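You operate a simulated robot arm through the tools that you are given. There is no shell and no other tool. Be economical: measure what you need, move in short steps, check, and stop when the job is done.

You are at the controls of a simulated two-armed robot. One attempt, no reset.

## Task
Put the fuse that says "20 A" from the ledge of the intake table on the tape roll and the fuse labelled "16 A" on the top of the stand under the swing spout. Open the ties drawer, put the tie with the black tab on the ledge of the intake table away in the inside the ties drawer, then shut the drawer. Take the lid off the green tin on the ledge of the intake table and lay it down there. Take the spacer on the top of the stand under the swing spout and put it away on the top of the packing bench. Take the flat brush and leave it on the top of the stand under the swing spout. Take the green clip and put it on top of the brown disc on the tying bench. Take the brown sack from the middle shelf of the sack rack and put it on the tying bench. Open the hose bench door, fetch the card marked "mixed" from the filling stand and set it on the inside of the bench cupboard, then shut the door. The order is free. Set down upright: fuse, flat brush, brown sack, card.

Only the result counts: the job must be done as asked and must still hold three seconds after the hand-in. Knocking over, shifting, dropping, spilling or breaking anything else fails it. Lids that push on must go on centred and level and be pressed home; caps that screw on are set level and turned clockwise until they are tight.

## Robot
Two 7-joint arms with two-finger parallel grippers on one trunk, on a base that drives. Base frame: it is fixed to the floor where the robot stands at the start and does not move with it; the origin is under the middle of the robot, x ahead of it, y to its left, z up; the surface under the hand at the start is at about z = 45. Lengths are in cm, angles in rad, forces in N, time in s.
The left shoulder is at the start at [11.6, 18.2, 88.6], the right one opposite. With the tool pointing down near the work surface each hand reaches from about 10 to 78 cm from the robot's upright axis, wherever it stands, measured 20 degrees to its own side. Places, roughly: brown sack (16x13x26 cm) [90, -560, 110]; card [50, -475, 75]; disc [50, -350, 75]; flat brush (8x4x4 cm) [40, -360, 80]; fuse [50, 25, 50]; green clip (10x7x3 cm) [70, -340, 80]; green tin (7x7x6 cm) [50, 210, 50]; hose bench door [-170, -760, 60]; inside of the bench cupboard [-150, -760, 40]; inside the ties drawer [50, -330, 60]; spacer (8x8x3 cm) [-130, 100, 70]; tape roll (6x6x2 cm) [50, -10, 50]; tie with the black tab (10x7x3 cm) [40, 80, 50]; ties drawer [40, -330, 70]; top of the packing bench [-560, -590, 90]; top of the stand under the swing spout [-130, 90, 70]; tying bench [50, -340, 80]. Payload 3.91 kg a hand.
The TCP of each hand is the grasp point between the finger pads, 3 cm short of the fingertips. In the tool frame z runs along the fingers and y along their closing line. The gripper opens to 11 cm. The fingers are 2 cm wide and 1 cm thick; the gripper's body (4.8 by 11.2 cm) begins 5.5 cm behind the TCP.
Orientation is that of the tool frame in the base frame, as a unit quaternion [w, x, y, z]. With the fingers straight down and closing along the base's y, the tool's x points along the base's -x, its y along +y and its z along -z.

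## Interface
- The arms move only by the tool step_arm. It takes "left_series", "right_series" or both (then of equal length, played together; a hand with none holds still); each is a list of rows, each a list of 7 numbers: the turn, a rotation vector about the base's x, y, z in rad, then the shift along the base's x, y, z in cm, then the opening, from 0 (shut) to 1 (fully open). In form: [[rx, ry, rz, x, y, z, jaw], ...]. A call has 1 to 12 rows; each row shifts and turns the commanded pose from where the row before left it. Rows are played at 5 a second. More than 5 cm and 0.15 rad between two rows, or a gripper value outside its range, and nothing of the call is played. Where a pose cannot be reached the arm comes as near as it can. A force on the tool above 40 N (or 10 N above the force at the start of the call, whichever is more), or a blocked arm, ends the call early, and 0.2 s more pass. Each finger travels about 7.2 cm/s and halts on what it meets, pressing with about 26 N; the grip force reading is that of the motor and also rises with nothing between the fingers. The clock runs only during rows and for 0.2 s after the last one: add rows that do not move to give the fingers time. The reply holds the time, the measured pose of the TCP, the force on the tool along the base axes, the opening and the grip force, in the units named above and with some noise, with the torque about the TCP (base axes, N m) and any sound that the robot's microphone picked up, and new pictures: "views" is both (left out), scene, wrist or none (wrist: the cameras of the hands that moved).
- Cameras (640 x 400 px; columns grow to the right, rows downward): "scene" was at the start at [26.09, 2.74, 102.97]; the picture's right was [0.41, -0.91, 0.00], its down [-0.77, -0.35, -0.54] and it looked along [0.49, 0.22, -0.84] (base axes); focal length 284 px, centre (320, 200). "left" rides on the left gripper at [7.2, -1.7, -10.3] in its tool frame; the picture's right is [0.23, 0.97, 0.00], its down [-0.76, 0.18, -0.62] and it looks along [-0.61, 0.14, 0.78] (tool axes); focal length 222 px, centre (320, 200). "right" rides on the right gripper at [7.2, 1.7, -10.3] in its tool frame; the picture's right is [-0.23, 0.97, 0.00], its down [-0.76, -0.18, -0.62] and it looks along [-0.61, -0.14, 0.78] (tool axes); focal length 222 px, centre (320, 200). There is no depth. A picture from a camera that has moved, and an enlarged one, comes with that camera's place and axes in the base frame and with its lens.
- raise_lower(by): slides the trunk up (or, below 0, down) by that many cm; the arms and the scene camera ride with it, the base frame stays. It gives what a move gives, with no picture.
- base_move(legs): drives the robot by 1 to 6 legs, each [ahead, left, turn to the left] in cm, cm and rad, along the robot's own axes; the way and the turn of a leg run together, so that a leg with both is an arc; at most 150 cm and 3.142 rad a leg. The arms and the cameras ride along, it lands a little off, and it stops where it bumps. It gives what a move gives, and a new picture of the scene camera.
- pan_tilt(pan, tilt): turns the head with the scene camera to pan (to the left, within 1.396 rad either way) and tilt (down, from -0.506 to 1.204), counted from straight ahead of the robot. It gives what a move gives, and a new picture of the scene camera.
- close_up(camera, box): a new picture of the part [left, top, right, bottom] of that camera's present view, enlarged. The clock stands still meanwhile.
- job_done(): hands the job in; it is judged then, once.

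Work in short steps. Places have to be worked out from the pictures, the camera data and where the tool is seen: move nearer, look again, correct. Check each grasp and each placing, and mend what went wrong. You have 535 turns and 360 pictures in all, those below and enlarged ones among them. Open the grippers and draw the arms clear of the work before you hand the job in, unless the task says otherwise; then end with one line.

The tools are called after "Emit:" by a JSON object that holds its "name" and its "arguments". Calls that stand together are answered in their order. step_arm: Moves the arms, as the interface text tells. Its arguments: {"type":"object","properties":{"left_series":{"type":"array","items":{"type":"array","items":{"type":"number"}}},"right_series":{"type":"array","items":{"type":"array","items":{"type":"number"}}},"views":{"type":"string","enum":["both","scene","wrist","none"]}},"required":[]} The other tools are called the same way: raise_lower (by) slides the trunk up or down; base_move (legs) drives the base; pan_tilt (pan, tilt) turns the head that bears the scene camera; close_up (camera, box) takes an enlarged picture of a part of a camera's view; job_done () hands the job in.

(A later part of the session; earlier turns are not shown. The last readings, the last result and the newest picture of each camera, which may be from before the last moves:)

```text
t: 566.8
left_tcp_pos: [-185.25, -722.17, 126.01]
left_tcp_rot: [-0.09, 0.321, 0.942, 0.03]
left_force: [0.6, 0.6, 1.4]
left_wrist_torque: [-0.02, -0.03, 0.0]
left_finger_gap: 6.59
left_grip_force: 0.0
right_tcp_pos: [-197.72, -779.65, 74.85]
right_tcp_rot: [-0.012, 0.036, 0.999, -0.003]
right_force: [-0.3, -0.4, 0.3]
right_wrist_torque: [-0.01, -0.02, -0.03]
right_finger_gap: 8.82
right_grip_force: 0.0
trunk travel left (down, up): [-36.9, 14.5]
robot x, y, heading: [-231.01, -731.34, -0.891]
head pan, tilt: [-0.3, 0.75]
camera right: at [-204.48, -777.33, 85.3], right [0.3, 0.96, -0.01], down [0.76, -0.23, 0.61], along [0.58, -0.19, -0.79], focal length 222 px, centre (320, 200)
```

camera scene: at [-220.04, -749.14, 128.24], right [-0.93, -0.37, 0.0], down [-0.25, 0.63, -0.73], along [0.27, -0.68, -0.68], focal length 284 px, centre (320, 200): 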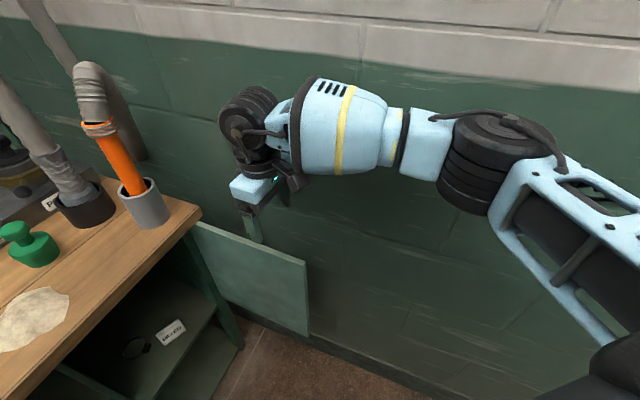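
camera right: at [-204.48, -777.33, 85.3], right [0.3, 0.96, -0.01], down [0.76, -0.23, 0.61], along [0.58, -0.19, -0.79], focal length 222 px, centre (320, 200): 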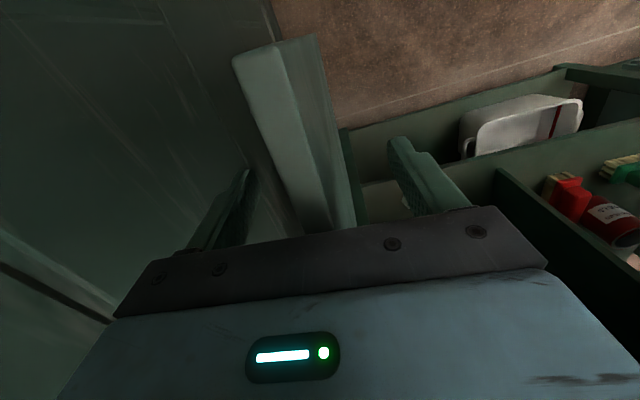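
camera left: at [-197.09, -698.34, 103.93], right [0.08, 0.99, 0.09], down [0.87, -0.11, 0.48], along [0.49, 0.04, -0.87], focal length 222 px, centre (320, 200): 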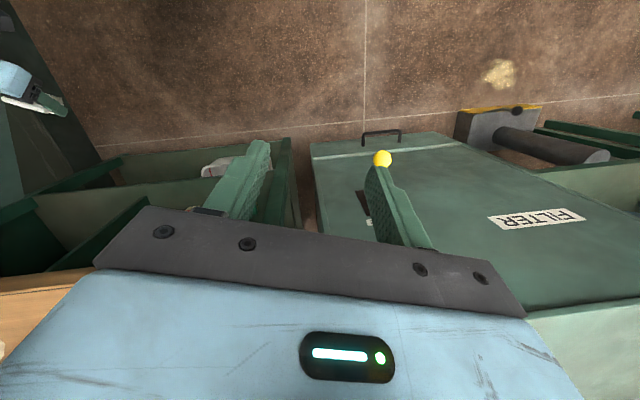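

Swing the door by moving +y along its arc.

Emit:
{"name": "step_arm", "arguments": {"right_series": [[0, 0, 0, 0.1, 2.5, 0, 0.8], [0, 0, 0, 0.4, 2.5, 0, 0.8], [0, 0, 0, 0.7, 2.5, 0, 0.8], [0, 0, 0, 1.0, 2.5, 0, 0.8], [0, 0, 0, 1.2, 2.5, 0, 0.8], [0, 0, 0, 1.5, 2.5, 0, 0.8], [0, 0, 0, 1.8, 2.5, 0, 0.8], [0, 0, 0, 2.0, 2.5, 0, 0.8], [0, 0, 0, 0, 0, 0, 0.8]]}}

```text
t: 568.8
left_tcp_pos: [-185.24, -722.24, 126.05]
left_tcp_rot: [-0.091, 0.321, 0.942, 0.031]
left_force: [-0.4, -0.1, 0.1]
left_wrist_torque: [0.06, -0.01, -0.02]
left_finger_gap: 6.57
left_grip_force: 0.0
right_tcp_pos: [-189.06, -759.57, 74.94]
right_tcp_rot: [-0.012, 0.035, 0.999, -0.004]
right_force: [-0.7, -0.4, -0.1]
right_wrist_torque: [0.01, 0.0, 0.01]
right_finger_gap: 8.81
right_grip_force: 0.1
trunk travel left (down, up): [-36.9, 14.5]
robot x, y, heading: [-231.29, -731.51, -0.894]
head pan, tilt: [-0.3, 0.75]
camera scene: at [-220.09, -749.16, 128.24], right [-0.93, -0.37, 0.0], down [-0.25, 0.63, -0.73], along [0.27, -0.68, -0.68], focal length 284 px, centre (320, 200)
camera right: at [-195.73, -757.3, 85.34], right [0.3, 0.96, -0.01], down [0.76, -0.23, 0.61], along [0.58, -0.19, -0.8], focal length 222 px, centre (320, 200)
```

scene: 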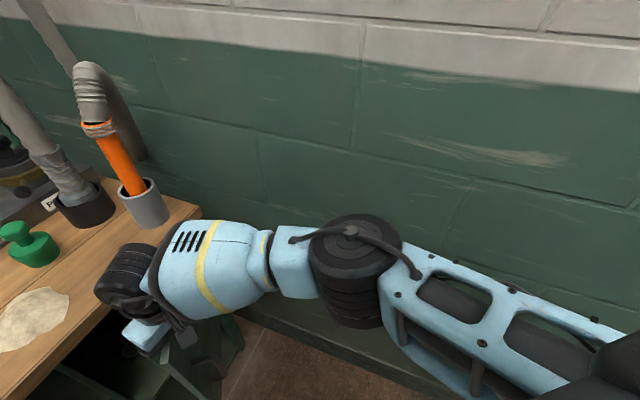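
right: 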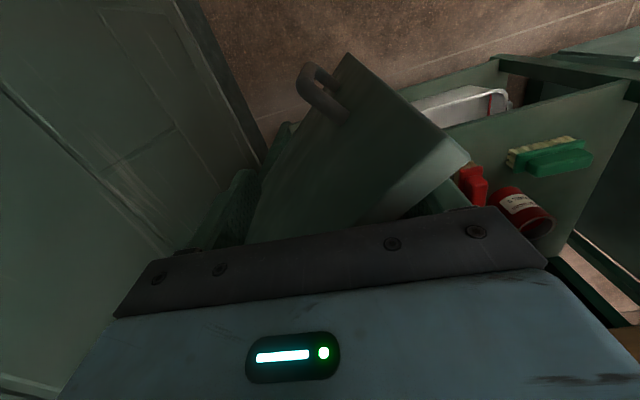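

The door is half closed. I lift the hand off it, back away, turn to heading -0.45 and pitch the hand forward to push it shut.

Emit:
{"name": "step_arm", "arguments": {"right_series": [[0, 0, 0, 0, 0, 4, 0.8], [0, 0, 0, 0, 0, 4, 0.8], [0, 0, 0, 0, 0, 4, 0.8], [0, 0, 0, 0, 0, 3, 0.8]], "views": "none"}}

Emit:
{"name": "base_move", "arguments": {"legs": [[-24, 0, 0], [0, 0, 0.44]]}}

Emit:
{"name": "step_arm", "arguments": {"right_series": [[0, 0, -0.14, 0, 0, -1, 0.4], [0, 0, -0.14, 0, 0, -1, 0], [0, 0, -0.14, 0, 0, -1, 0], [-0.056, -0.128, 0, 0, 0, -2, 0], [-0.056, -0.128, 0, 0, 0, -2, 0], [-0.056, -0.128, 0, 0, 0, -2, 0], [-0.056, -0.128, 0, 0, 0, -2, 0], [-0.056, -0.128, 0, 0, 0, -2, 0], [-0.056, -0.128, 0, 0, 0, -2, 0], [0, 0, 0, 0, 0, 0, 0]], "views": "scene"}}

```text
t: 569.8
left_tcp_pos: [-185.22, -722.2, 126.01]
left_tcp_rot: [-0.09, 0.322, 0.942, 0.031]
left_force: [0.1, 0.4, 0.2]
left_wrist_torque: [0.02, 0.05, -0.02]
left_finger_gap: 6.62
left_grip_force: 0.0
right_tcp_pos: [-189.19, -759.61, 89.78]
right_tcp_rot: [-0.013, 0.036, 0.999, -0.003]
right_force: [-0.3, 1.0, 0.7]
right_wrist_torque: [-0.01, -0.02, 0.01]
right_finger_gap: 8.8
right_grip_force: 0.0
trunk travel left (down, up): [-36.9, 14.5]
robot x, y, heading: [-230.7, -731.56, -0.893]
head pan, tilt: [-0.3, 0.75]
```

```text
t: 572.8
left_tcp_pos: [-208.09, -685.41, 126.03]
left_tcp_rot: [-0.096, 0.11, 0.989, 0.011]
left_force: [0.8, -1.4, -0.3]
left_wrist_torque: [0.01, 0.02, 0.0]
left_finger_gap: 6.62
left_grip_force: 0.1
right_tcp_pos: [-195.88, -720.91, 89.65]
right_tcp_rot: [-0.01, -0.182, 0.983, -0.005]
right_force: [-1.1, 0.9, 0.3]
right_wrist_torque: [0.02, 0.03, -0.01]
right_finger_gap: 8.82
right_grip_force: 0.1
trunk travel left (down, up): [-36.9, 14.5]
robot x, y, heading: [-246.07, -713.28, -0.46]
head pan, tilt: [-0.3, 0.75]
camera scene: at [-228.45, -724.53, 128.25], right [-0.69, -0.73, 0.0], down [-0.5, 0.47, -0.73], along [0.53, -0.5, -0.68], focal length 284 px, centre (320, 200)
```

scene: 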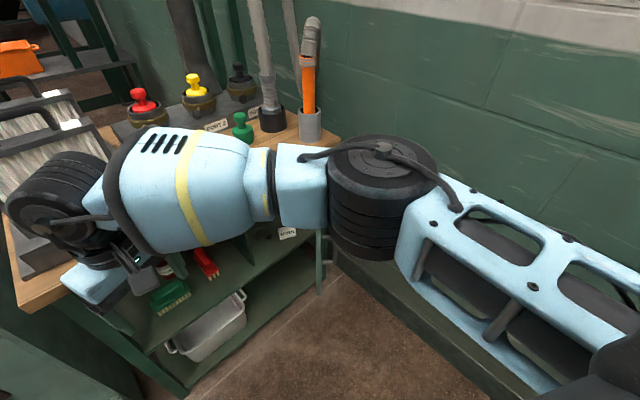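

```text
t: 575.0
left_tcp_pos: [-208.1, -685.38, 125.95]
left_tcp_rot: [-0.096, 0.11, 0.989, 0.011]
left_force: [-0.9, -0.1, 0.1]
left_wrist_torque: [0.0, 0.02, 0.0]
left_finger_gap: 6.6
left_grip_force: 0.1
right_tcp_pos: [-195.69, -722.08, 74.83]
right_tcp_rot: [0.366, 0.038, 0.916, -0.16]
right_force: [0.1, -1.0, 0.7]
right_wrist_torque: [0.0, 0.0, 0.0]
right_finger_gap: 0.01
right_grip_force: 26.2
trunk travel left (down, up): [-36.9, 14.5]
robot x, y, heading: [-245.91, -713.19, -0.454]
head pan, tilt: [-0.3, 0.75]
camera scene: at [-228.46, -724.53, 128.25], right [-0.69, -0.73, 0.0], down [-0.5, 0.47, -0.73], along [0.53, -0.5, -0.68], focal length 284 px, centre (320, 200)
```

scene: 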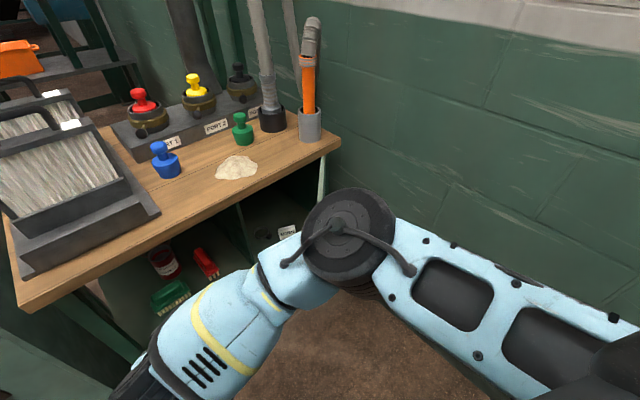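

I need to see the door; I lower the trunk and look again.

Emit:
{"name": "raise_lower", "arguments": {"by": -14}}

Emit:
{"name": "pan_tilt", "arguments": {"pan": -0.35, "tilt": 0.6}}

```text
t: 576.7
left_tcp_pos: [-208.14, -685.34, 112.0]
left_tcp_rot: [-0.094, 0.11, 0.989, 0.011]
left_force: [-0.1, -1.0, -0.4]
left_wrist_torque: [0.01, -0.01, 0.04]
left_finger_gap: 6.59
left_grip_force: 0.0
right_tcp_pos: [-195.69, -725.47, 59.0]
right_tcp_rot: [0.347, 0.061, 0.919, -0.175]
right_force: [0.6, 0.4, 0.4]
right_wrist_torque: [-0.02, -0.01, 0.0]
right_finger_gap: 0.0
right_grip_force: 25.6
trunk travel left (down, up): [-22.9, 28.5]
robot x, y, heading: [-246.04, -713.19, -0.458]
head pan, tilt: [-0.3, 0.75]
```

```text
t: 577.4
left_tcp_pos: [-208.2, -685.45, 112.09]
left_tcp_rot: [-0.096, 0.111, 0.989, 0.01]
left_force: [-0.1, 0.2, 0.2]
left_wrist_torque: [0.0, 0.02, -0.01]
left_finger_gap: 6.59
left_grip_force: 0.1
right_tcp_pos: [-195.42, -725.49, 59.29]
right_tcp_rot: [0.348, 0.062, 0.919, -0.175]
right_force: [-0.8, 0.1, 0.1]
right_wrist_torque: [0.01, 0.05, 0.0]
right_finger_gap: 0.0
right_grip_force: 26.7
trunk travel left (down, up): [-22.9, 28.5]
robot x, y, heading: [-245.66, -713.2, -0.458]
head pan, tilt: [-0.351, 0.6]
camera scene: at [-224.78, -727.0, 115.22], right [-0.72, -0.69, 0.0], down [-0.39, 0.41, -0.82], along [0.57, -0.6, -0.57], focal length 284 px, centre (320, 200)
```

scene: 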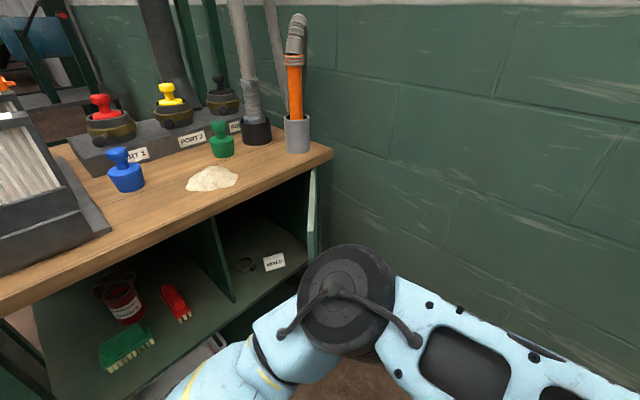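

The door is at 45°, seen edge-on. I move the right hand to the robot's right (outer side of the door), 26 cm by arm then base right 14.

Emit:
{"name": "step_arm", "arguments": {"right_series": [[0, 0, 0, -2, -3.9, 0, 0], [0, 0, 0, -2, -3.9, 0, 0], [0, 0, 0, -2, -3.9, 0, 0], [0, 0, 0, -2, -3.9, 0, 0], [0, 0, 0, -2, -3.9, 0, 0], [0, 0, 0, -2, -3.9, 0, 0], [0, 0, 0, 0, 0, 0, 0]], "views": "none"}}

Emit:
{"name": "base_move", "arguments": {"legs": [[0, -14, 0]]}}

```text
t: 579.0
left_tcp_pos: [-208.03, -685.42, 111.99]
left_tcp_rot: [-0.096, 0.11, 0.989, 0.01]
left_force: [-0.3, -0.1, 0.7]
left_wrist_torque: [0.01, -0.01, -0.01]
left_finger_gap: 6.61
left_grip_force: 0.1
right_tcp_pos: [-207.91, -744.56, 60.43]
right_tcp_rot: [0.366, 0.029, 0.917, -0.156]
right_force: [0.1, 0.1, 1.3]
right_wrist_torque: [-0.03, 0.02, -0.04]
right_finger_gap: 0.01
right_grip_force: 25.9
trunk travel left (down, up): [-22.9, 28.5]
robot x, y, heading: [-245.43, -713.17, -0.456]
head pan, tilt: [-0.351, 0.6]
```

```text
t: 580.9
left_tcp_pos: [-214.34, -698.07, 112.11]
left_tcp_rot: [-0.096, 0.109, 0.989, 0.011]
left_force: [0.0, 0.3, 0.5]
left_wrist_torque: [0.01, -0.01, 0.0]
left_finger_gap: 6.63
left_grip_force: 0.0
right_tcp_pos: [-214.03, -757.17, 60.51]
right_tcp_rot: [0.366, 0.029, 0.917, -0.157]
right_force: [0.1, 0.2, 1.2]
right_wrist_torque: [-0.02, 0.02, -0.01]
right_finger_gap: 0.0
right_grip_force: 26.1
trunk travel left (down, up): [-22.9, 28.5]
robot x, y, heading: [-251.96, -725.44, -0.459]
head pan, tilt: [-0.351, 0.6]
camera scene: at [-231.02, -739.66, 115.22], right [-0.72, -0.69, 0.0], down [-0.39, 0.41, -0.83], along [0.57, -0.6, -0.56], focal length 284 px, centre (320, 200)
```

scene: 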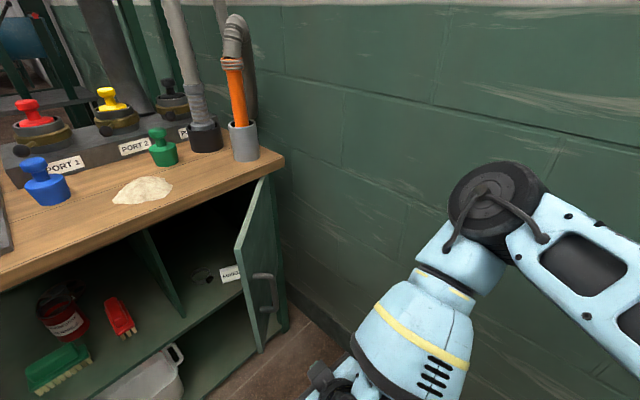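

Door's outer face is now in front of the fist. Push: ahead 12, then straight +x 20.

Emit:
{"name": "base_move", "arguments": {"legs": [[12, 0, 0], [18, 9, 0]]}}

```text
t: 583.3
left_tcp_pos: [-183.51, -703.34, 111.98]
left_tcp_rot: [-0.097, 0.11, 0.989, 0.011]
left_force: [0.5, -0.3, 1.3]
left_wrist_torque: [-0.01, 0.05, 0.04]
left_finger_gap: 6.6
left_grip_force: 0.0
right_tcp_pos: [-183.32, -762.24, 60.47]
right_tcp_rot: [0.366, 0.029, 0.917, -0.156]
right_force: [0.1, 0.3, 0.1]
right_wrist_torque: [0.0, 0.0, -0.01]
right_finger_gap: 0.0
right_grip_force: 26.3
trunk travel left (down, up): [-22.9, 28.5]
robot x, y, heading: [-221.06, -731.26, -0.459]
head pan, tilt: [-0.351, 0.6]
camera scene: at [-200.15, -744.73, 115.21], right [-0.72, -0.69, 0.0], down [-0.39, 0.41, -0.82], along [0.57, -0.6, -0.57], focal length 284 px, centre (320, 200)
```

scene: 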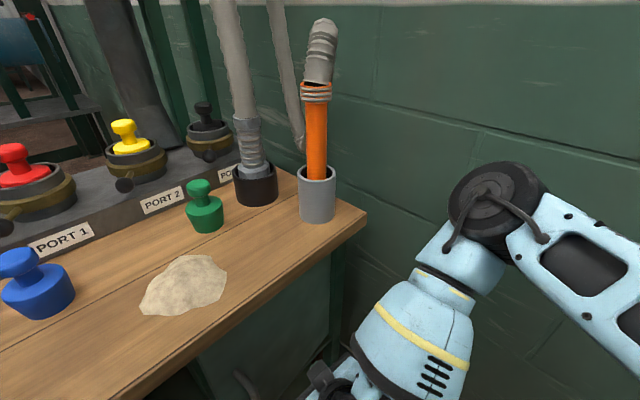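

The door is nearly shut. I finish the push with the arm (+x).

Emit:
{"name": "step_arm", "arguments": {"right_series": [[0, 0, 0, 2, 0, 0, 0], [0, 0, 0, 2, 0, 0, 0], [0, 0, 0, 2, 0, 0, 0], [0, 0, 0, 1.5, 0, 0, 0], [0, 0, 0, 1.5, 0, 0, 0], [0, 0, 0, 1.5, 0, 0, 0], [0, 0, 0, 1.5, 0, 0, 0]]}}

```text
t: 584.6
left_tcp_pos: [-183.58, -703.25, 111.94]
left_tcp_rot: [-0.096, 0.111, 0.989, 0.011]
left_force: [1.0, -0.4, 0.7]
left_wrist_torque: [-0.01, 0.02, 0.0]
left_finger_gap: 6.59
left_grip_force: 0.0
right_tcp_pos: [-174.65, -762.27, 60.55]
right_tcp_rot: [0.363, 0.03, 0.918, -0.157]
right_force: [-12.5, 0.7, 12.2]
right_wrist_torque: [0.02, -0.07, 0.0]
right_finger_gap: 0.0
right_grip_force: 26.4
trunk travel left (down, up): [-22.9, 28.5]
robot x, y, heading: [-221.1, -730.56, -0.459]
head pan, tilt: [-0.351, 0.6]
stopped in row 6 (right hand): the force on the tool passed its limit at 52 N (the readings are from after the stop); the commanded pose is now the measured one
camera scene: at [-200.3, -744.75, 115.24], right [-0.72, -0.69, 0.0], down [-0.39, 0.41, -0.83], along [0.57, -0.6, -0.56], focal length 284 px, centre (320, 200)
camera right: at [-186.35, -757.82, 62.19], right [0.33, 0.94, -0.11], down [0.12, 0.07, 0.99], along [0.94, -0.34, -0.09], focal length 222 px, centre (320, 200)
```

scene: 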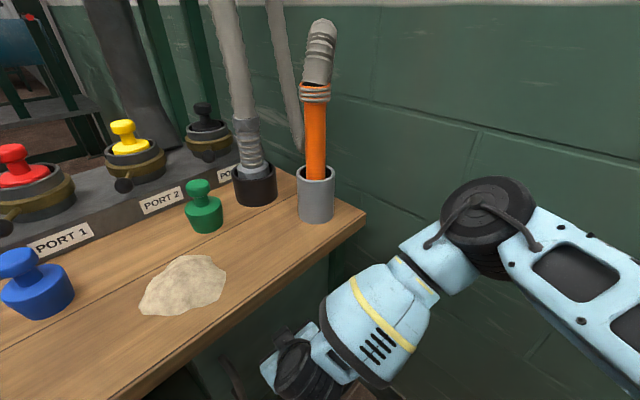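
right: 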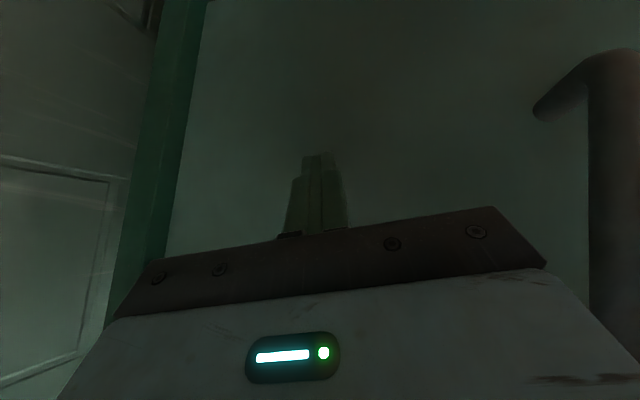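

Contact at the limit; I back off and look at the door from a distance to check that it's closed.

Emit:
{"name": "base_move", "arguments": {"legs": [[-20, -4, 0]]}}

Emit:
{"name": "pan_tilt", "arguments": {"pan": -0.2, "tilt": 0.7}}

```text
t: 586.2
left_tcp_pos: [-202.89, -698.0, 111.96]
left_tcp_rot: [-0.095, 0.111, 0.989, 0.011]
left_force: [-0.4, 0.0, -0.4]
left_wrist_torque: [0.0, -0.03, 0.0]
left_finger_gap: 6.59
left_grip_force: 0.2
right_tcp_pos: [-193.93, -757.14, 60.31]
right_tcp_rot: [0.363, 0.031, 0.918, -0.157]
right_force: [0.0, 0.1, 0.3]
right_wrist_torque: [0.04, -0.01, -0.02]
right_finger_gap: 0.02
right_grip_force: 26.0
trunk travel left (down, up): [-22.9, 28.5]
robot x, y, heading: [-240.49, -725.47, -0.462]
head pan, tilt: [-0.351, 0.6]
camera scene: at [-219.73, -739.58, 115.24], right [-0.73, -0.69, 0.0], down [-0.39, 0.41, -0.83], along [0.57, -0.6, -0.56], focal length 284 px, centre (320, 200)
```

scene: 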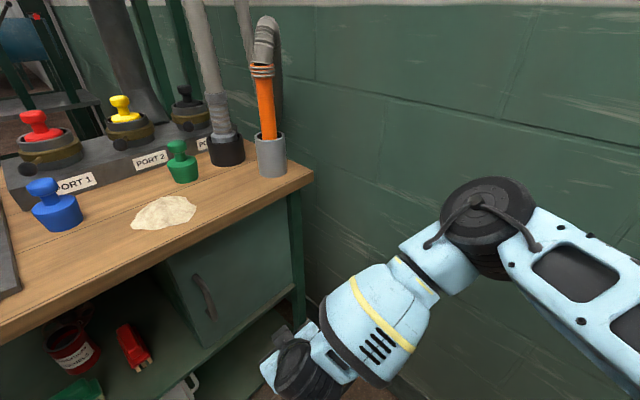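

```text
t: 586.9
left_tcp_pos: [-202.93, -698.19, 111.98]
left_tcp_rot: [-0.097, 0.112, 0.989, 0.012]
left_force: [1.0, -0.4, -0.4]
left_wrist_torque: [0.03, 0.0, -0.02]
left_finger_gap: 6.58
left_grip_force: 0.1
right_tcp_pos: [-193.97, -757.14, 60.34]
right_tcp_rot: [0.361, 0.03, 0.919, -0.158]
right_force: [0.3, 0.1, 0.1]
right_wrist_torque: [0.05, -0.01, -0.03]
right_finger_gap: 0.01
right_grip_force: 25.9
trunk travel left (down, up): [-22.9, 28.5]
robot x, y, heading: [-240.72, -725.65, -0.459]
head pan, tilt: [-0.201, 0.7]
camera scene: at [-219.04, -738.41, 114.36], right [-0.61, -0.79, 0.0], down [-0.51, 0.4, -0.77], along [0.6, -0.47, -0.64], focal length 284 px, centre (320, 200)
```

scene: 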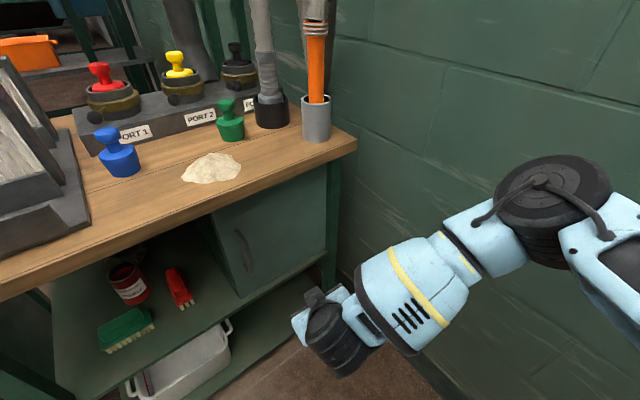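

Looks shut; I zoom on the free edge to confirm.

Emit:
{"name": "close_up", "arguments": {"camera": "scene", "box": [190, 160, 340, 300]}}

```text
2.86 times, centred on (265, 230) of scene
camera zoom: at [-219.04, -738.41, 114.36], right [-0.61, -0.79, 0.0], down [-0.51, 0.4, -0.77], along [0.6, -0.47, -0.64], focal length 810 px, centre (477, 114)
```

zoom: 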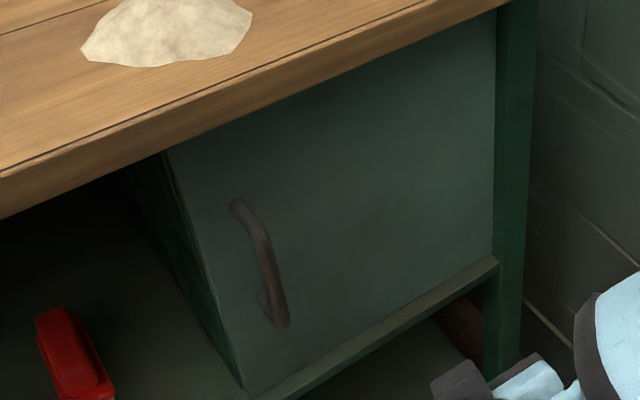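

It looks flush; I give one more firm push nearer the free edge to be sure it's latched.

Emit:
{"name": "base_move", "arguments": {"legs": [[17, 8.4, 0]]}}

Emit:
{"name": "step_arm", "arguments": {"right_series": [[0, 0, 0, 1, 0, 0, 0], [0, 0, 0, 1, 0, 0, 0], [0, 0, 0, 1, 0, 0, 0], [0, 0, 0, 1, 0, 0, 0], [0, 0, 0, 1, 0, 0, 0], [0, 0, 0, 1, 0, 0, 0]], "views": "wrist"}}

```text
t: 588.5
left_tcp_pos: [-183.88, -698.31, 111.99]
left_tcp_rot: [-0.096, 0.113, 0.989, 0.01]
left_force: [-0.2, -0.1, -0.2]
left_wrist_torque: [0.02, 0.0, 0.02]
left_finger_gap: 6.61
left_grip_force: 0.1
right_tcp_pos: [-175.72, -757.23, 60.19]
right_tcp_rot: [0.358, 0.028, 0.92, -0.156]
right_force: [0.0, 0.5, 0.0]
right_wrist_torque: [-0.03, 0.0, -0.01]
right_finger_gap: 0.0
right_grip_force: 26.1
trunk travel left (down, up): [-22.9, 28.5]
robot x, y, heading: [-221.82, -725.98, -0.465]
head pan, tilt: [-0.201, 0.7]
stopped in leg 1: the force on the tool passed its limit at 52 N (the readings are from after the stop); the commanded pose is now the measured one
camera scene: at [-200.19, -738.59, 114.36], right [-0.62, -0.79, 0.0], down [-0.51, 0.4, -0.76], along [0.6, -0.47, -0.64], focal length 284 px, centre (320, 200)
```

scene: 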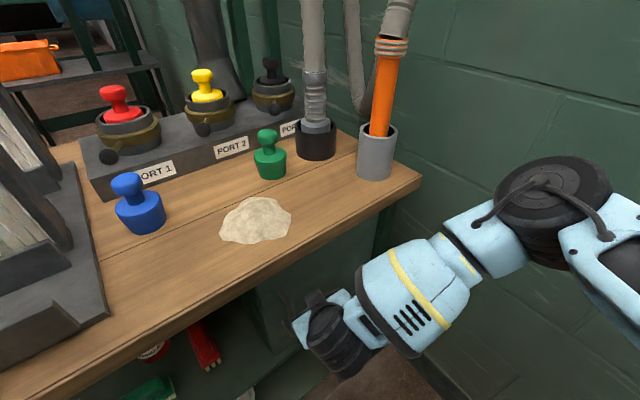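

```text
t: 588.9
left_tcp_pos: [-183.94, -698.5, 112.0]
left_tcp_rot: [-0.096, 0.114, 0.989, 0.011]
left_force: [0.3, -0.6, 0.3]
left_wrist_torque: [0.02, 0.02, 0.02]
left_finger_gap: 6.59
left_grip_force: 0.1
right_tcp_pos: [-175.59, -757.19, 59.77]
right_tcp_rot: [0.352, 0.026, 0.923, -0.154]
right_force: [-19.3, -0.1, 8.4]
right_wrist_torque: [0.54, -0.68, 1.21]
right_finger_gap: 0.02
right_grip_force: 26.1
trunk travel left (down, up): [-22.9, 28.5]
robot x, y, heading: [-221.81, -726.04, -0.46]
head pan, tilt: [-0.201, 0.7]
stopped in row 1 (right hand): the force on the tool passed its limit at 50 N (the readings are from after the stop); the commanded pose is now the measured one
camera right: at [-187.27, -752.77, 61.82], right [0.32, 0.94, -0.11], down [0.15, 0.07, 0.99], along [0.94, -0.33, -0.12], focal length 222 px, centre (320, 200)
```

right: 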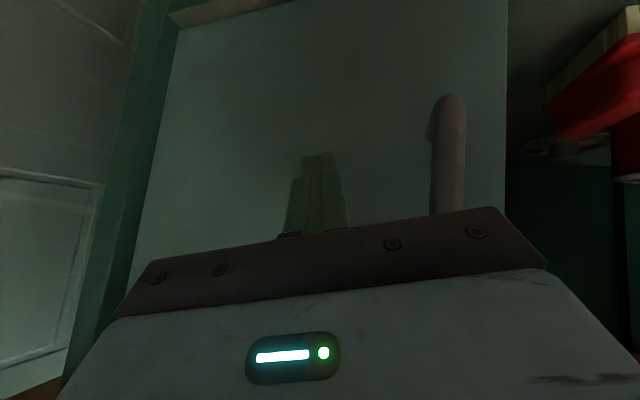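

The door is closed. Now the sack: I lift the right arm, back away and drive round toward the sack rack.

Emit:
{"name": "step_arm", "arguments": {"right_series": [[0, 0, 0, -3, 0, 0, 0], [0, 0, 0, -4, 0, 1, 0], [0, 0, 0, -4, 0, 2, 0.5], [0, 0, 0, 0, 0, 0, 0.5]], "views": "none"}}

Emit:
{"name": "base_move", "arguments": {"legs": [[-22, -4, 0], [0, 0, 0.46], [0, 150, 0], [0, 150, 0], [0, 26, 0], [150, 0, 0]]}}

```text
t: 589.9
left_tcp_pos: [-183.89, -698.36, 112.03]
left_tcp_rot: [-0.096, 0.114, 0.989, 0.011]
left_force: [0.0, 0.1, 0.6]
left_wrist_torque: [-0.01, -0.04, -0.02]
left_finger_gap: 6.59
left_grip_force: 0.0
right_tcp_pos: [-186.43, -757.25, 62.61]
right_tcp_rot: [0.353, 0.027, 0.922, -0.155]
right_force: [0.0, 0.4, -1.0]
right_wrist_torque: [0.04, -0.01, 0.02]
right_finger_gap: 5.5
right_grip_force: 0.1
trunk travel left (down, up): [-22.9, 28.5]
robot x, y, heading: [-221.7, -725.92, -0.465]
head pan, tilt: [-0.201, 0.7]
```

```text
t: 628.4
left_tcp_pos: [-60.4, -355.99, 111.91]
left_tcp_rot: [-0.096, -0.114, 0.989, -0.011]
left_force: [0.4, 0.5, -0.4]
left_wrist_torque: [0.02, 0.02, 0.02]
left_finger_gap: 6.58
left_grip_force: 0.0
right_tcp_pos: [-36.53, -409.74, 62.69]
right_tcp_rot: [0.379, -0.183, 0.905, -0.071]
right_force: [0.6, 0.2, 0.6]
right_wrist_torque: [0.02, 0.0, 0.03]
right_finger_gap: 5.49
right_grip_force: 0.1
trunk travel left (down, up): [-22.9, 28.5]
robot x, y, heading: [-82.25, -397.11, -0.013]
head pan, tilt: [-0.201, 0.7]
camera scene: at [-57.39, -399.25, 114.36], right [-0.21, -0.98, 0.0], down [-0.63, 0.13, -0.76], along [0.75, -0.16, -0.64], focal length 284 px, centre (320, 200)
```

scene: 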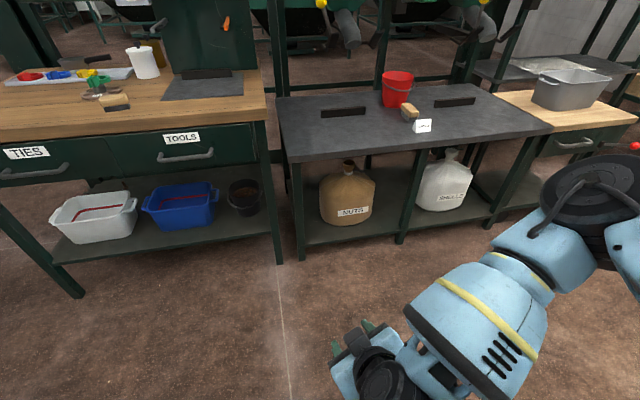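

Raise the trunk and drive to in front of the sack rack.

Emit:
{"name": "raise_lower", "arguments": {"by": 20}}

Emit:
{"name": "base_move", "arguments": {"legs": [[38, 0, 0.013], [0, -150, 0], [0, -25, 0]]}}

Emit:
{"name": "pan_tilt", "arguments": {"pan": 0.1, "tilt": 0.3}}

```text
t: 630.6
left_tcp_pos: [-61.17, -355.24, 131.93]
left_tcp_rot: [-0.088, -0.125, 0.988, -0.022]
left_force: [-0.4, 0.4, -0.3]
left_wrist_torque: [-0.03, 0.01, 0.0]
left_finger_gap: 6.58
left_grip_force: 0.1
right_tcp_pos: [-36.66, -409.68, 82.63]
right_tcp_rot: [0.379, -0.183, 0.904, -0.071]
right_force: [-0.1, 0.2, 0.1]
right_wrist_torque: [-0.03, -0.04, -0.01]
right_finger_gap: 5.51
right_grip_force: 0.0
trunk travel left (down, up): [-42.9, 8.5]
robot x, y, heading: [-82.12, -396.7, -0.009]
head pan, tilt: [-0.201, 0.7]
```

```text
t: 648.2
left_tcp_pos: [-21.72, -528.6, 131.68]
left_tcp_rot: [-0.097, -0.152, 0.983, -0.024]
left_force: [0.7, 0.0, -0.3]
left_wrist_torque: [0.0, -0.01, -0.02]
left_finger_gap: 6.59
left_grip_force: 0.0
right_tcp_pos: [5.25, -581.87, 82.64]
right_tcp_rot: [0.382, -0.205, 0.899, -0.061]
right_force: [-0.3, 0.9, -0.2]
right_wrist_torque: [-0.05, -0.01, 0.01]
right_finger_gap: 5.51
right_grip_force: 0.0
trunk travel left (down, up): [-42.9, 8.5]
robot x, y, heading: [-40.9, -571.58, 0.043]
head pan, tilt: [-0.201, 0.7]
camera scene: at [-22.71, -572.77, 135.55], right [-0.16, -0.99, 0.0], down [-0.64, 0.1, -0.76], along [0.76, -0.12, -0.64], focal length 284 px, centre (320, 200)
```

scene: 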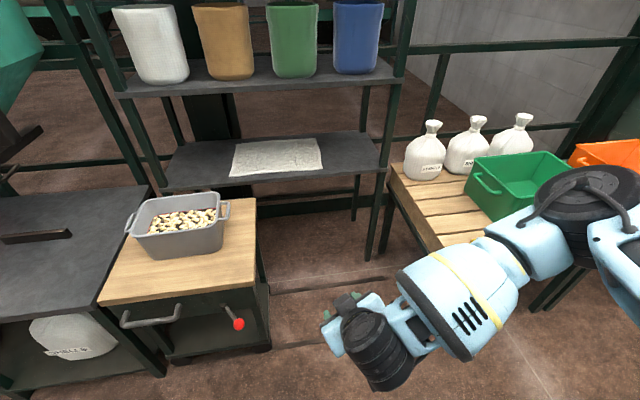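

```text
t: 649.0
left_tcp_pos: [-21.82, -528.51, 131.6]
left_tcp_rot: [-0.096, -0.152, 0.983, -0.025]
left_force: [-0.1, -0.3, -0.8]
left_wrist_torque: [-0.04, 0.0, 0.02]
left_finger_gap: 6.6
left_grip_force: 0.0
right_tcp_pos: [5.23, -582.0, 82.66]
right_tcp_rot: [0.381, -0.206, 0.899, -0.061]
right_force: [-0.1, 0.0, -0.3]
right_wrist_torque: [0.02, 0.01, 0.0]
right_finger_gap: 5.5
right_grip_force: 0.3
trunk travel left (down, up): [-42.9, 8.5]
robot x, y, heading: [-40.86, -571.45, 0.044]
head pan, tilt: [0.099, 0.3]
camera scene: at [-21.85, -570.1, 139.16], right [0.14, -0.99, 0.0], down [-0.29, -0.04, -0.96], along [0.95, 0.13, -0.3], focal length 284 px, centre (320, 200)
```

scene: 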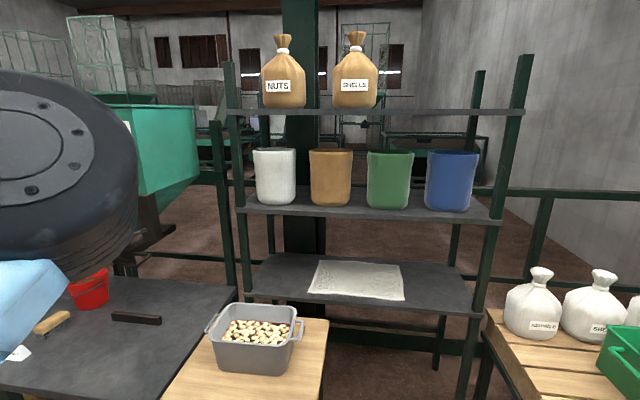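

I zoom in on the sacks to judge how to grasp the brown one.

Emit:
{"name": "close_up", "arguments": {"camera": "scene", "box": [240, 100, 500, 230]}}

```text
2.46 times, centred on (370, 165) of scene
camera zoom: at [-21.85, -570.1, 139.16], right [0.14, -0.99, 0.0], down [-0.29, -0.04, -0.96], along [0.95, 0.13, -0.3], focal length 698 px, centre (197, 286)
```

zoom: 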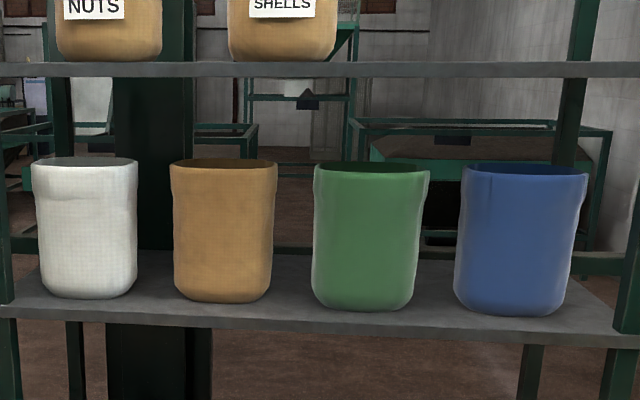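

The sacks are open bags. Plan: pinch the brown bag's right wall at the rim with the left hand pitched ~35° down. I orient the left hand and bring it in front.

Emit:
{"name": "step_arm", "arguments": {"left_series": [[0.016, -0.063, -0.102, 3.5, -2, 0, 0.5], [0.016, -0.063, -0.102, 3.5, -2.5, 0, 0.5], [0.016, -0.063, -0.102, 3.5, -2.5, 0, 0.5], [0, -0.137, 0, 3.5, -2.5, 0, 0.5], [0, -0.137, 0, 3.5, -2.5, 0, 0.5], [0, -0.137, 0, 3.5, -2.5, 0, 0.5], [0, -0.137, 0, 3.5, -2.5, 0, 0.5], [0, -0.137, 0, 3.5, -2.5, 0, 0.5], [0, -0.137, 0, 3.5, -2.5, 0, 0.5], [0, -0.137, 0, 3.5, -2.5, 0, 0.5], [0, 0, 0, 3.5, -2, 0, 0.5], [0, 0, 0, 0, 0, 0, 0.5]], "views": "none"}}

Emit:
{"name": "step_arm", "arguments": {"right_series": [[0, 0, 0, -4, -2, 0, 0.5], [0, 0, 0, -4, -2, 0, 0.5], [0, 0, 0, -4, -2, 0, 0.5]], "views": "none"}}

```text
t: 651.6
left_tcp_pos: [17.86, -536.55, 133.14]
left_tcp_rot: [0.46, -0.009, 0.888, 0.004]
left_force: [0.3, -0.8, -0.5]
left_wrist_torque: [-0.01, -0.04, -0.02]
left_finger_gap: 5.51
left_grip_force: 0.1
left hand out of reach, approached as far as the arm can: row 1, 2, 3, 4, 5, 6, 7, 8, 9
right_tcp_pos: [5.15, -581.83, 82.59]
right_tcp_rot: [0.381, -0.205, 0.899, -0.062]
right_force: [0.5, -0.5, -0.5]
right_wrist_torque: [-0.01, -0.01, -0.02]
right_finger_gap: 5.5
right_grip_force: 0.0
trunk travel left (down, up): [-42.9, 8.5]
robot x, y, heading: [-41.11, -571.89, 0.041]
head pan, tilt: [0.099, 0.3]
```

```text
t: 652.4
left_tcp_pos: [17.92, -536.57, 133.11]
left_tcp_rot: [0.459, -0.007, 0.889, 0.004]
left_force: [-0.1, -1.0, 0.3]
left_wrist_torque: [-0.03, 0.01, 0.02]
left_finger_gap: 5.52
left_grip_force: 0.0
right_tcp_pos: [-6.43, -584.92, 84.58]
right_tcp_rot: [0.379, -0.204, 0.9, -0.064]
right_force: [-0.3, -0.3, 0.4]
right_wrist_torque: [0.0, 0.0, -0.01]
right_finger_gap: 5.51
right_grip_force: 0.0
right hand out of reach, approached as far as the arm can: row 2, 3
trunk travel left (down, up): [-42.9, 8.5]
robot x, y, heading: [-41.29, -572.05, 0.041]
head pan, tilt: [0.099, 0.3]
```

Test the reach in free air: extend ahead and inward.

Emit:
{"name": "step_arm", "arguments": {"left_series": [[0, 0, 0, 2, -4, 0, 0.5], [0, 0, 0, 2, -4, 0, 0.5], [0, 0, 0, 2, -4, -1, 0.5], [0, 0, 0, 3, -3.5, -1, 0.5], [0, 0, 0, 4, -2, -1, 0.5], [0, 0, 0, 4, 0, -1, 0.5], [0, 0, 0, 4, 0, -1, 0.5], [0, 0, 0, 4, 0, -1, 0.5], [0, 0, 0, 4, 0, 0, 0.5], [0, 0, 0, 4, 0, 0, 0.5], [0, 0, 0, 0, 0, 0, 0.5]], "views": "none"}}

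```text
t: 654.8
left_tcp_pos: [40.15, -553.35, 123.69]
left_tcp_rot: [0.459, 0.0, 0.888, 0.001]
left_force: [0.4, 0.6, 1.3]
left_wrist_torque: [0.01, 0.01, 0.0]
left_finger_gap: 5.52
left_grip_force: 0.2
left hand out of reach, approached as far as the arm can: row 7, 8, 9, 10
right_tcp_pos: [-6.29, -584.93, 84.54]
right_tcp_rot: [0.38, -0.205, 0.9, -0.063]
right_force: [-0.1, -0.6, 0.0]
right_wrist_torque: [0.0, -0.02, -0.02]
right_finger_gap: 5.52
right_grip_force: 0.1
trunk travel left (down, up): [-42.9, 8.5]
robot x, y, heading: [-41.43, -571.63, 0.042]
head pan, tilt: [0.099, 0.3]
```

Reach ≈82 ahead. I retract 10 and drive to x≈-10, y≈-588 for a close measurement.

Emit:
{"name": "step_arm", "arguments": {"left_series": [[0, 0, 0, -4, 0, 1, 0.5], [0, 0, 0, -4, 0, 1, 0.5], [0, 0, 0, -4, 0, 1, 0.5]], "views": "none"}}

Emit:
{"name": "base_move", "arguments": {"legs": [[0, -17, -0.042], [31, 0, 0]]}}

Emit:
{"name": "step_arm", "arguments": {"left_series": [[0, 0, 0, 0, 0, 0, 0.5]], "views": "wrist"}}

```text
t: 655.6
left_tcp_pos: [28.07, -553.44, 126.45]
left_tcp_rot: [0.458, 0.0, 0.889, 0.001]
left_force: [-0.1, -0.2, -0.2]
left_wrist_torque: [0.02, -0.02, 0.02]
left_finger_gap: 5.5
left_grip_force: 0.0
right_tcp_pos: [-6.35, -585.0, 84.55]
right_tcp_rot: [0.379, -0.205, 0.9, -0.063]
right_force: [0.4, 0.0, 0.4]
right_wrist_torque: [0.0, 0.02, 0.0]
right_finger_gap: 5.5
right_grip_force: 0.1
trunk travel left (down, up): [-42.9, 8.5]
robot x, y, heading: [-41.15, -571.54, 0.046]
head pan, tilt: [0.099, 0.3]
```

```text
t: 659.4
left_tcp_pos: [60.09, -572.86, 126.63]
left_tcp_rot: [0.459, 0.017, 0.888, -0.007]
left_force: [0.2, 0.2, -0.1]
left_wrist_torque: [0.04, 0.0, 0.0]
left_finger_gap: 5.52
left_grip_force: 0.1
right_tcp_pos: [24.38, -603.02, 84.46]
right_tcp_rot: [0.377, -0.187, 0.904, -0.071]
right_force: [0.0, 0.3, -0.4]
right_wrist_torque: [0.04, 0.01, -0.01]
right_finger_gap: 5.48
right_grip_force: 0.0
trunk travel left (down, up): [-42.9, 8.5]
robot x, y, heading: [-10.03, -588.34, 0.003]
head pan, tilt: [0.099, 0.3]
camera scene: at [9.57, -587.6, 139.16], right [0.1, -0.99, 0.0], down [-0.29, -0.03, -0.96], along [0.95, 0.1, -0.3], focal length 284 px, centre (320, 200)
```

scene: 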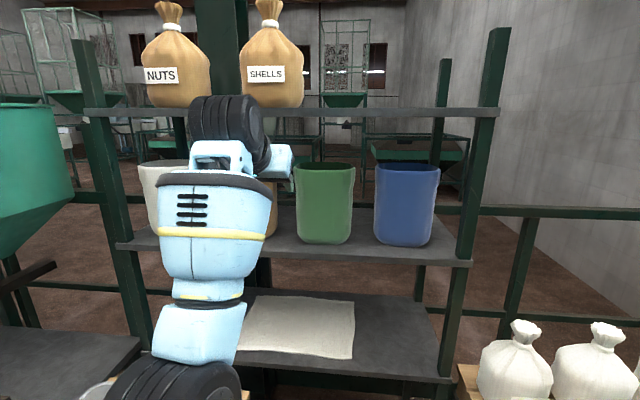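

```text
t: 659.8
left_tcp_pos: [59.98, -572.82, 126.57]
left_tcp_rot: [0.46, 0.017, 0.888, -0.007]
left_force: [0.1, 0.6, 0.7]
left_wrist_torque: [-0.01, 0.02, 0.01]
left_finger_gap: 5.51
left_grip_force: 0.0
right_tcp_pos: [24.39, -602.99, 84.46]
right_tcp_rot: [0.378, -0.187, 0.904, -0.07]
right_force: [-0.6, 0.7, 0.5]
right_wrist_torque: [0.01, 0.03, -0.01]
right_finger_gap: 5.49
right_grip_force: 0.0
trunk travel left (down, up): [-42.9, 8.5]
robot x, y, heading: [-9.53, -588.15, 0.009]
head pan, tilt: [0.099, 0.3]
camera left: at [47.33, -574.1, 126.68], right [-0.09, 0.98, -0.18], down [-0.06, 0.18, 0.98], along [0.99, 0.1, 0.04], focal length 222 px, centre (320, 200)
```

left: 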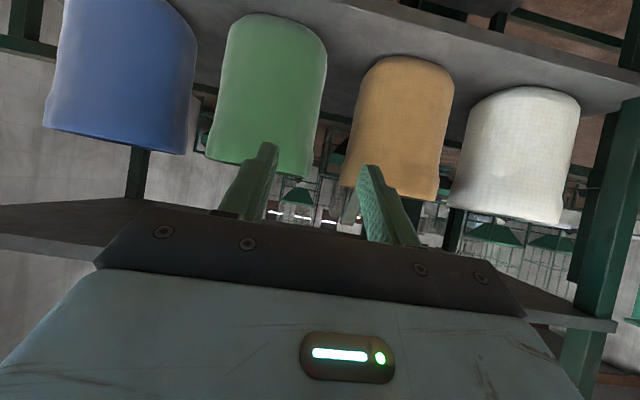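

Brown sack: centre y≈-558.8, front x≈84, shelf z≈103, rim z≈125. I need the robot further in; first raise the trunk and lift the right arm high so that it clears the slat table.

Emit:
{"name": "raise_lower", "arguments": {"by": 8.3}}

Emit:
{"name": "step_arm", "arguments": {"right_series": [[0, 0, 0, 0, 0.5, 4, 0.5], [0, 0, 0, 0, 0.5, 4, 0.5], [0, 0, 0, 0, 0.5, 4, 0.5], [0, 0, 0, 0, 0.5, 4, 0.5], [0, 0, 0, 0, 0.5, 4, 0.5], [0, 0, 0, 0, 0.5, 4, 0.5], [0, 0, 0, 0, 0.5, 4, 0.5], [0, 0, 0, 0, 0.5, 4, 0.5], [0, 0, 0, 0, 0, 0, 0.5]], "views": "none"}}

```text
t: 661.0
left_tcp_pos: [60.2, -572.86, 134.6]
left_tcp_rot: [0.458, 0.017, 0.889, -0.007]
left_force: [-0.1, 0.2, -0.2]
left_wrist_torque: [-0.02, -0.02, 0.0]
left_finger_gap: 5.48
left_grip_force: 0.0
right_tcp_pos: [24.61, -603.03, 92.67]
right_tcp_rot: [0.376, -0.188, 0.904, -0.071]
right_force: [-0.3, 0.1, 0.3]
right_wrist_torque: [-0.02, -0.02, 0.02]
right_finger_gap: 5.47
right_grip_force: 0.1
trunk travel left (down, up): [-51.2, 0.2]
robot x, y, heading: [-10.02, -588.92, 0.005]
head pan, tilt: [0.099, 0.3]
```

```text
t: 663.0
left_tcp_pos: [60.04, -572.89, 134.88]
left_tcp_rot: [0.46, 0.017, 0.888, -0.008]
left_force: [-0.2, 0.7, -0.7]
left_wrist_torque: [0.0, -0.01, -0.01]
left_finger_gap: 5.5
left_grip_force: 0.0
right_tcp_pos: [25.75, -598.16, 124.6]
right_tcp_rot: [0.377, -0.187, 0.904, -0.071]
right_force: [-0.3, 0.0, 0.2]
right_wrist_torque: [-0.01, 0.01, 0.01]
right_finger_gap: 5.5
right_grip_force: 0.0
right hand out of reach, approached as far as the arm can: row 3, 4
trunk travel left (down, up): [-51.2, 0.2]
robot x, y, heading: [-9.7, -588.93, 0.011]
head pan, tilt: [0.099, 0.3]
```

Adjust left pitch to ≈25° and creep forward 13 cm between cart and slat table.

Emit:
{"name": "step_arm", "arguments": {"left_series": [[0, -0.085, -0.012, -2, 0, -2, 0.5], [0, -0.085, -0.012, -2, 0, -2, 0.5], [0, 0, 0, 0, 0, 0, 0.5]], "views": "none"}}

Emit:
{"name": "base_move", "arguments": {"legs": [[6, -1.5, -0.01], [7, 0, 0]]}}

```text
t: 663.8
left_tcp_pos: [55.99, -572.98, 130.94]
left_tcp_rot: [0.533, 0.03, 0.845, -0.013]
left_force: [0.5, 0.5, 1.0]
left_wrist_torque: [0.01, 0.0, 0.0]
left_finger_gap: 5.51
left_grip_force: 0.0
right_tcp_pos: [25.81, -598.21, 124.72]
right_tcp_rot: [0.378, -0.188, 0.904, -0.07]
right_force: [-0.1, 0.2, 0.1]
right_wrist_torque: [0.03, -0.01, 0.03]
right_finger_gap: 5.53
right_grip_force: 0.2
trunk travel left (down, up): [-51.2, 0.2]
robot x, y, heading: [-9.87, -588.4, 0.007]
head pan, tilt: [0.099, 0.3]
```

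```text
t: 665.4
left_tcp_pos: [69.39, -575.26, 130.99]
left_tcp_rot: [0.533, 0.033, 0.846, -0.015]
left_force: [0.5, -0.3, -0.3]
left_wrist_torque: [0.0, -0.02, -0.03]
left_finger_gap: 5.53
left_grip_force: 0.0
right_tcp_pos: [38.94, -600.08, 124.64]
right_tcp_rot: [0.377, -0.182, 0.905, -0.072]
right_force: [0.6, -0.4, 0.4]
right_wrist_torque: [-0.02, 0.0, 0.01]
right_finger_gap: 5.5
right_grip_force: 0.1
trunk travel left (down, up): [-51.2, 0.2]
robot x, y, heading: [3.4, -589.72, -0.01]
head pan, tilt: [0.099, 0.3]
camera scene: at [14.07, -589.35, 148.88], right [0.09, -1.0, 0.0], down [-0.29, -0.03, -0.96], along [0.95, 0.09, -0.3], focal length 284 px, centre (320, 200)
```

scene: 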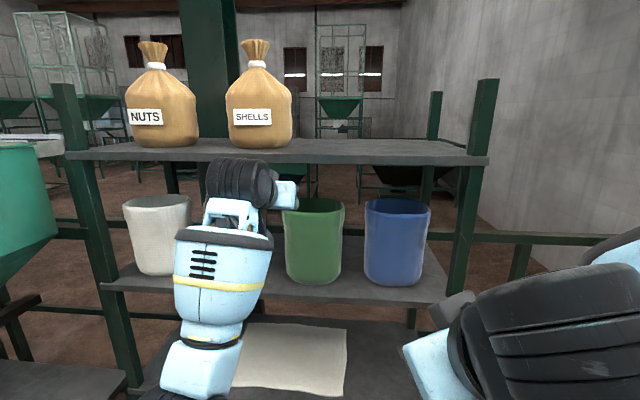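

No bump. I shift the left hand to the brown sack's right wall line (y≈-567.3), still in front, and look.

Emit:
{"name": "step_arm", "arguments": {"left_series": [[0, 0, 0.067, 0, 2.7, 0, 0.5], [0, 0, 0, 0, 2.7, 0, 0.5], [0, 0, 0, 0, 2.6, 0, 0.5], [0, 0, 0, 0, 0, 0, 0.5]], "views": "wrist"}}

```text
t: 666.4
left_tcp_pos: [69.39, -567.31, 130.77]
left_tcp_rot: [0.533, 0.005, 0.846, 0.003]
left_force: [0.6, 0.3, -0.4]
left_wrist_torque: [-0.01, 0.01, -0.01]
left_finger_gap: 5.47
left_grip_force: 0.1
right_tcp_pos: [38.93, -600.03, 124.72]
right_tcp_rot: [0.378, -0.182, 0.905, -0.072]
right_force: [0.7, 0.2, 0.8]
right_wrist_torque: [0.01, -0.01, -0.01]
right_finger_gap: 5.52
right_grip_force: 0.1
trunk travel left (down, up): [-51.2, 0.2]
robot x, y, heading: [3.88, -589.95, -0.006]
head pan, tilt: [0.099, 0.3]
camera left: at [56.9, -568.86, 128.8], right [-0.09, 0.98, -0.19], down [-0.23, 0.17, 0.96], along [0.97, 0.13, 0.21], focal length 222 px, centre (320, 200)
```

left: 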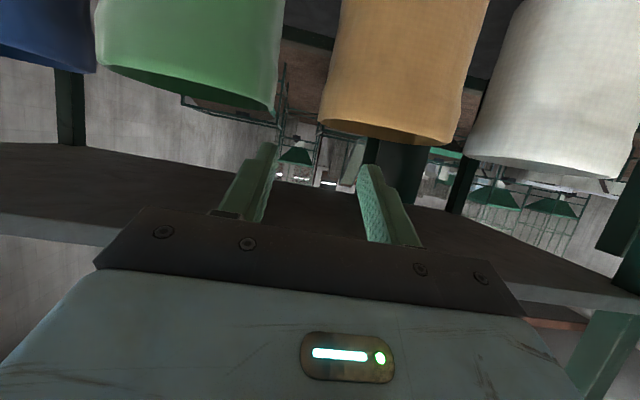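

Right wall of the brown bag at y≈-566.6, rim z≈125.2. I go in above the rim and then down onto the wall.

Emit:
{"name": "step_arm", "arguments": {"left_series": [[0, 0, 0, 4.2, 0.2, -0.2, 0.5], [0, 0, 0, 4.2, 0.2, -0.2, 0.5], [0, 0, 0, 4.2, 0.2, -0.2, 0.5], [0, 0, 0, 4.0, 0.1, -0.2, 0.5], [0, 0, 0, 0, 0, 0, 0.5]], "views": "none"}}

```text
t: 667.3
left_tcp_pos: [81.9, -566.73, 129.88]
left_tcp_rot: [0.53, 0.003, 0.848, 0.0]
left_force: [-1.2, -0.8, -4.6]
left_wrist_torque: [0.0, -0.35, 0.0]
left_finger_gap: 5.49
left_grip_force: 0.0
left hand out of reach, approached as far as the arm can: row 4
right_tcp_pos: [38.63, -600.01, 124.69]
right_tcp_rot: [0.379, -0.184, 0.904, -0.071]
right_force: [-0.1, 1.0, 1.3]
right_wrist_torque: [-0.03, -0.01, -0.01]
right_finger_gap: 5.5
right_grip_force: 0.0
trunk travel left (down, up): [-51.2, 0.2]
robot x, y, heading: [3.37, -590.18, -0.007]
head pan, tilt: [0.099, 0.3]
stopped in row 4 (left hand): the force on the tool passed its limit at 161 N (the readings are from after the stop); the commanded pose is now the measured one
```

I hit the upper shelf's underside. Retreat 8, flatten the pitch to ≈15° and lower, then check the scene.

Emit:
{"name": "step_arm", "arguments": {"left_series": [[0, 0, 0, -4, 0, 0, 0.5], [0, 0, 0, -4, 0, 0, 0.5], [0, -0.09, 0, -1, 0, -1, 0.5], [0, -0.09, 0, -1, 0, -1, 0.5], [0, 0, 0, 0, 0, -0.5, 0.5], [0, 0, 0, 0, 0, 0, 0.5]]}}

```text
t: 668.7
left_tcp_pos: [72.13, -566.67, 127.46]
left_tcp_rot: [0.605, 0.002, 0.796, 0.002]
left_force: [0.7, 0.5, -0.5]
left_wrist_torque: [0.01, 0.0, 0.02]
left_finger_gap: 5.48
left_grip_force: 0.1
right_tcp_pos: [38.83, -600.14, 124.7]
right_tcp_rot: [0.377, -0.183, 0.905, -0.072]
right_force: [0.4, -0.5, 0.5]
right_wrist_torque: [0.0, 0.0, 0.05]
right_finger_gap: 5.49
right_grip_force: 0.0
trunk travel left (down, up): [-51.2, 0.2]
robot x, y, heading: [3.7, -589.81, -0.003]
head pan, tilt: [0.099, 0.3]
camera scene: at [13.98, -589.31, 148.87], right [0.09, -1.0, 0.0], down [-0.29, -0.03, -0.96], along [0.95, 0.09, -0.3], focal length 284 px, centre (320, 200)
camera left: at [60.38, -568.33, 123.13], right [-0.06, 0.98, -0.21], down [-0.4, 0.17, 0.9], along [0.92, 0.14, 0.38], focal length 222 px, centre (320, 200)
```

scene: 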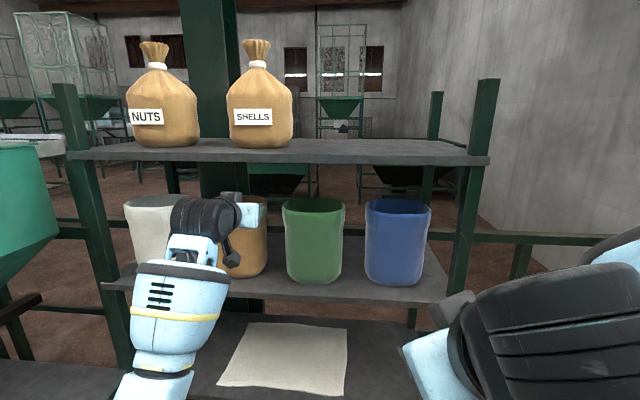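
left: 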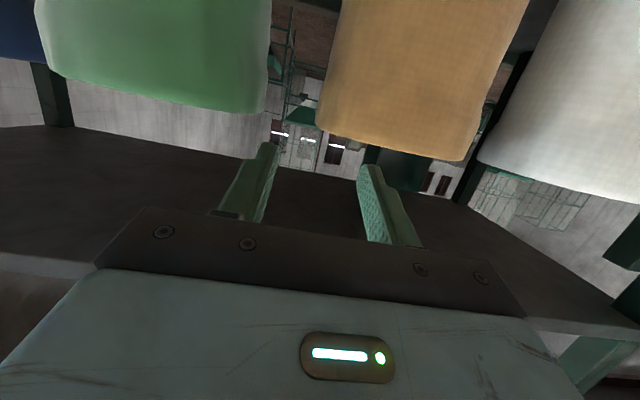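

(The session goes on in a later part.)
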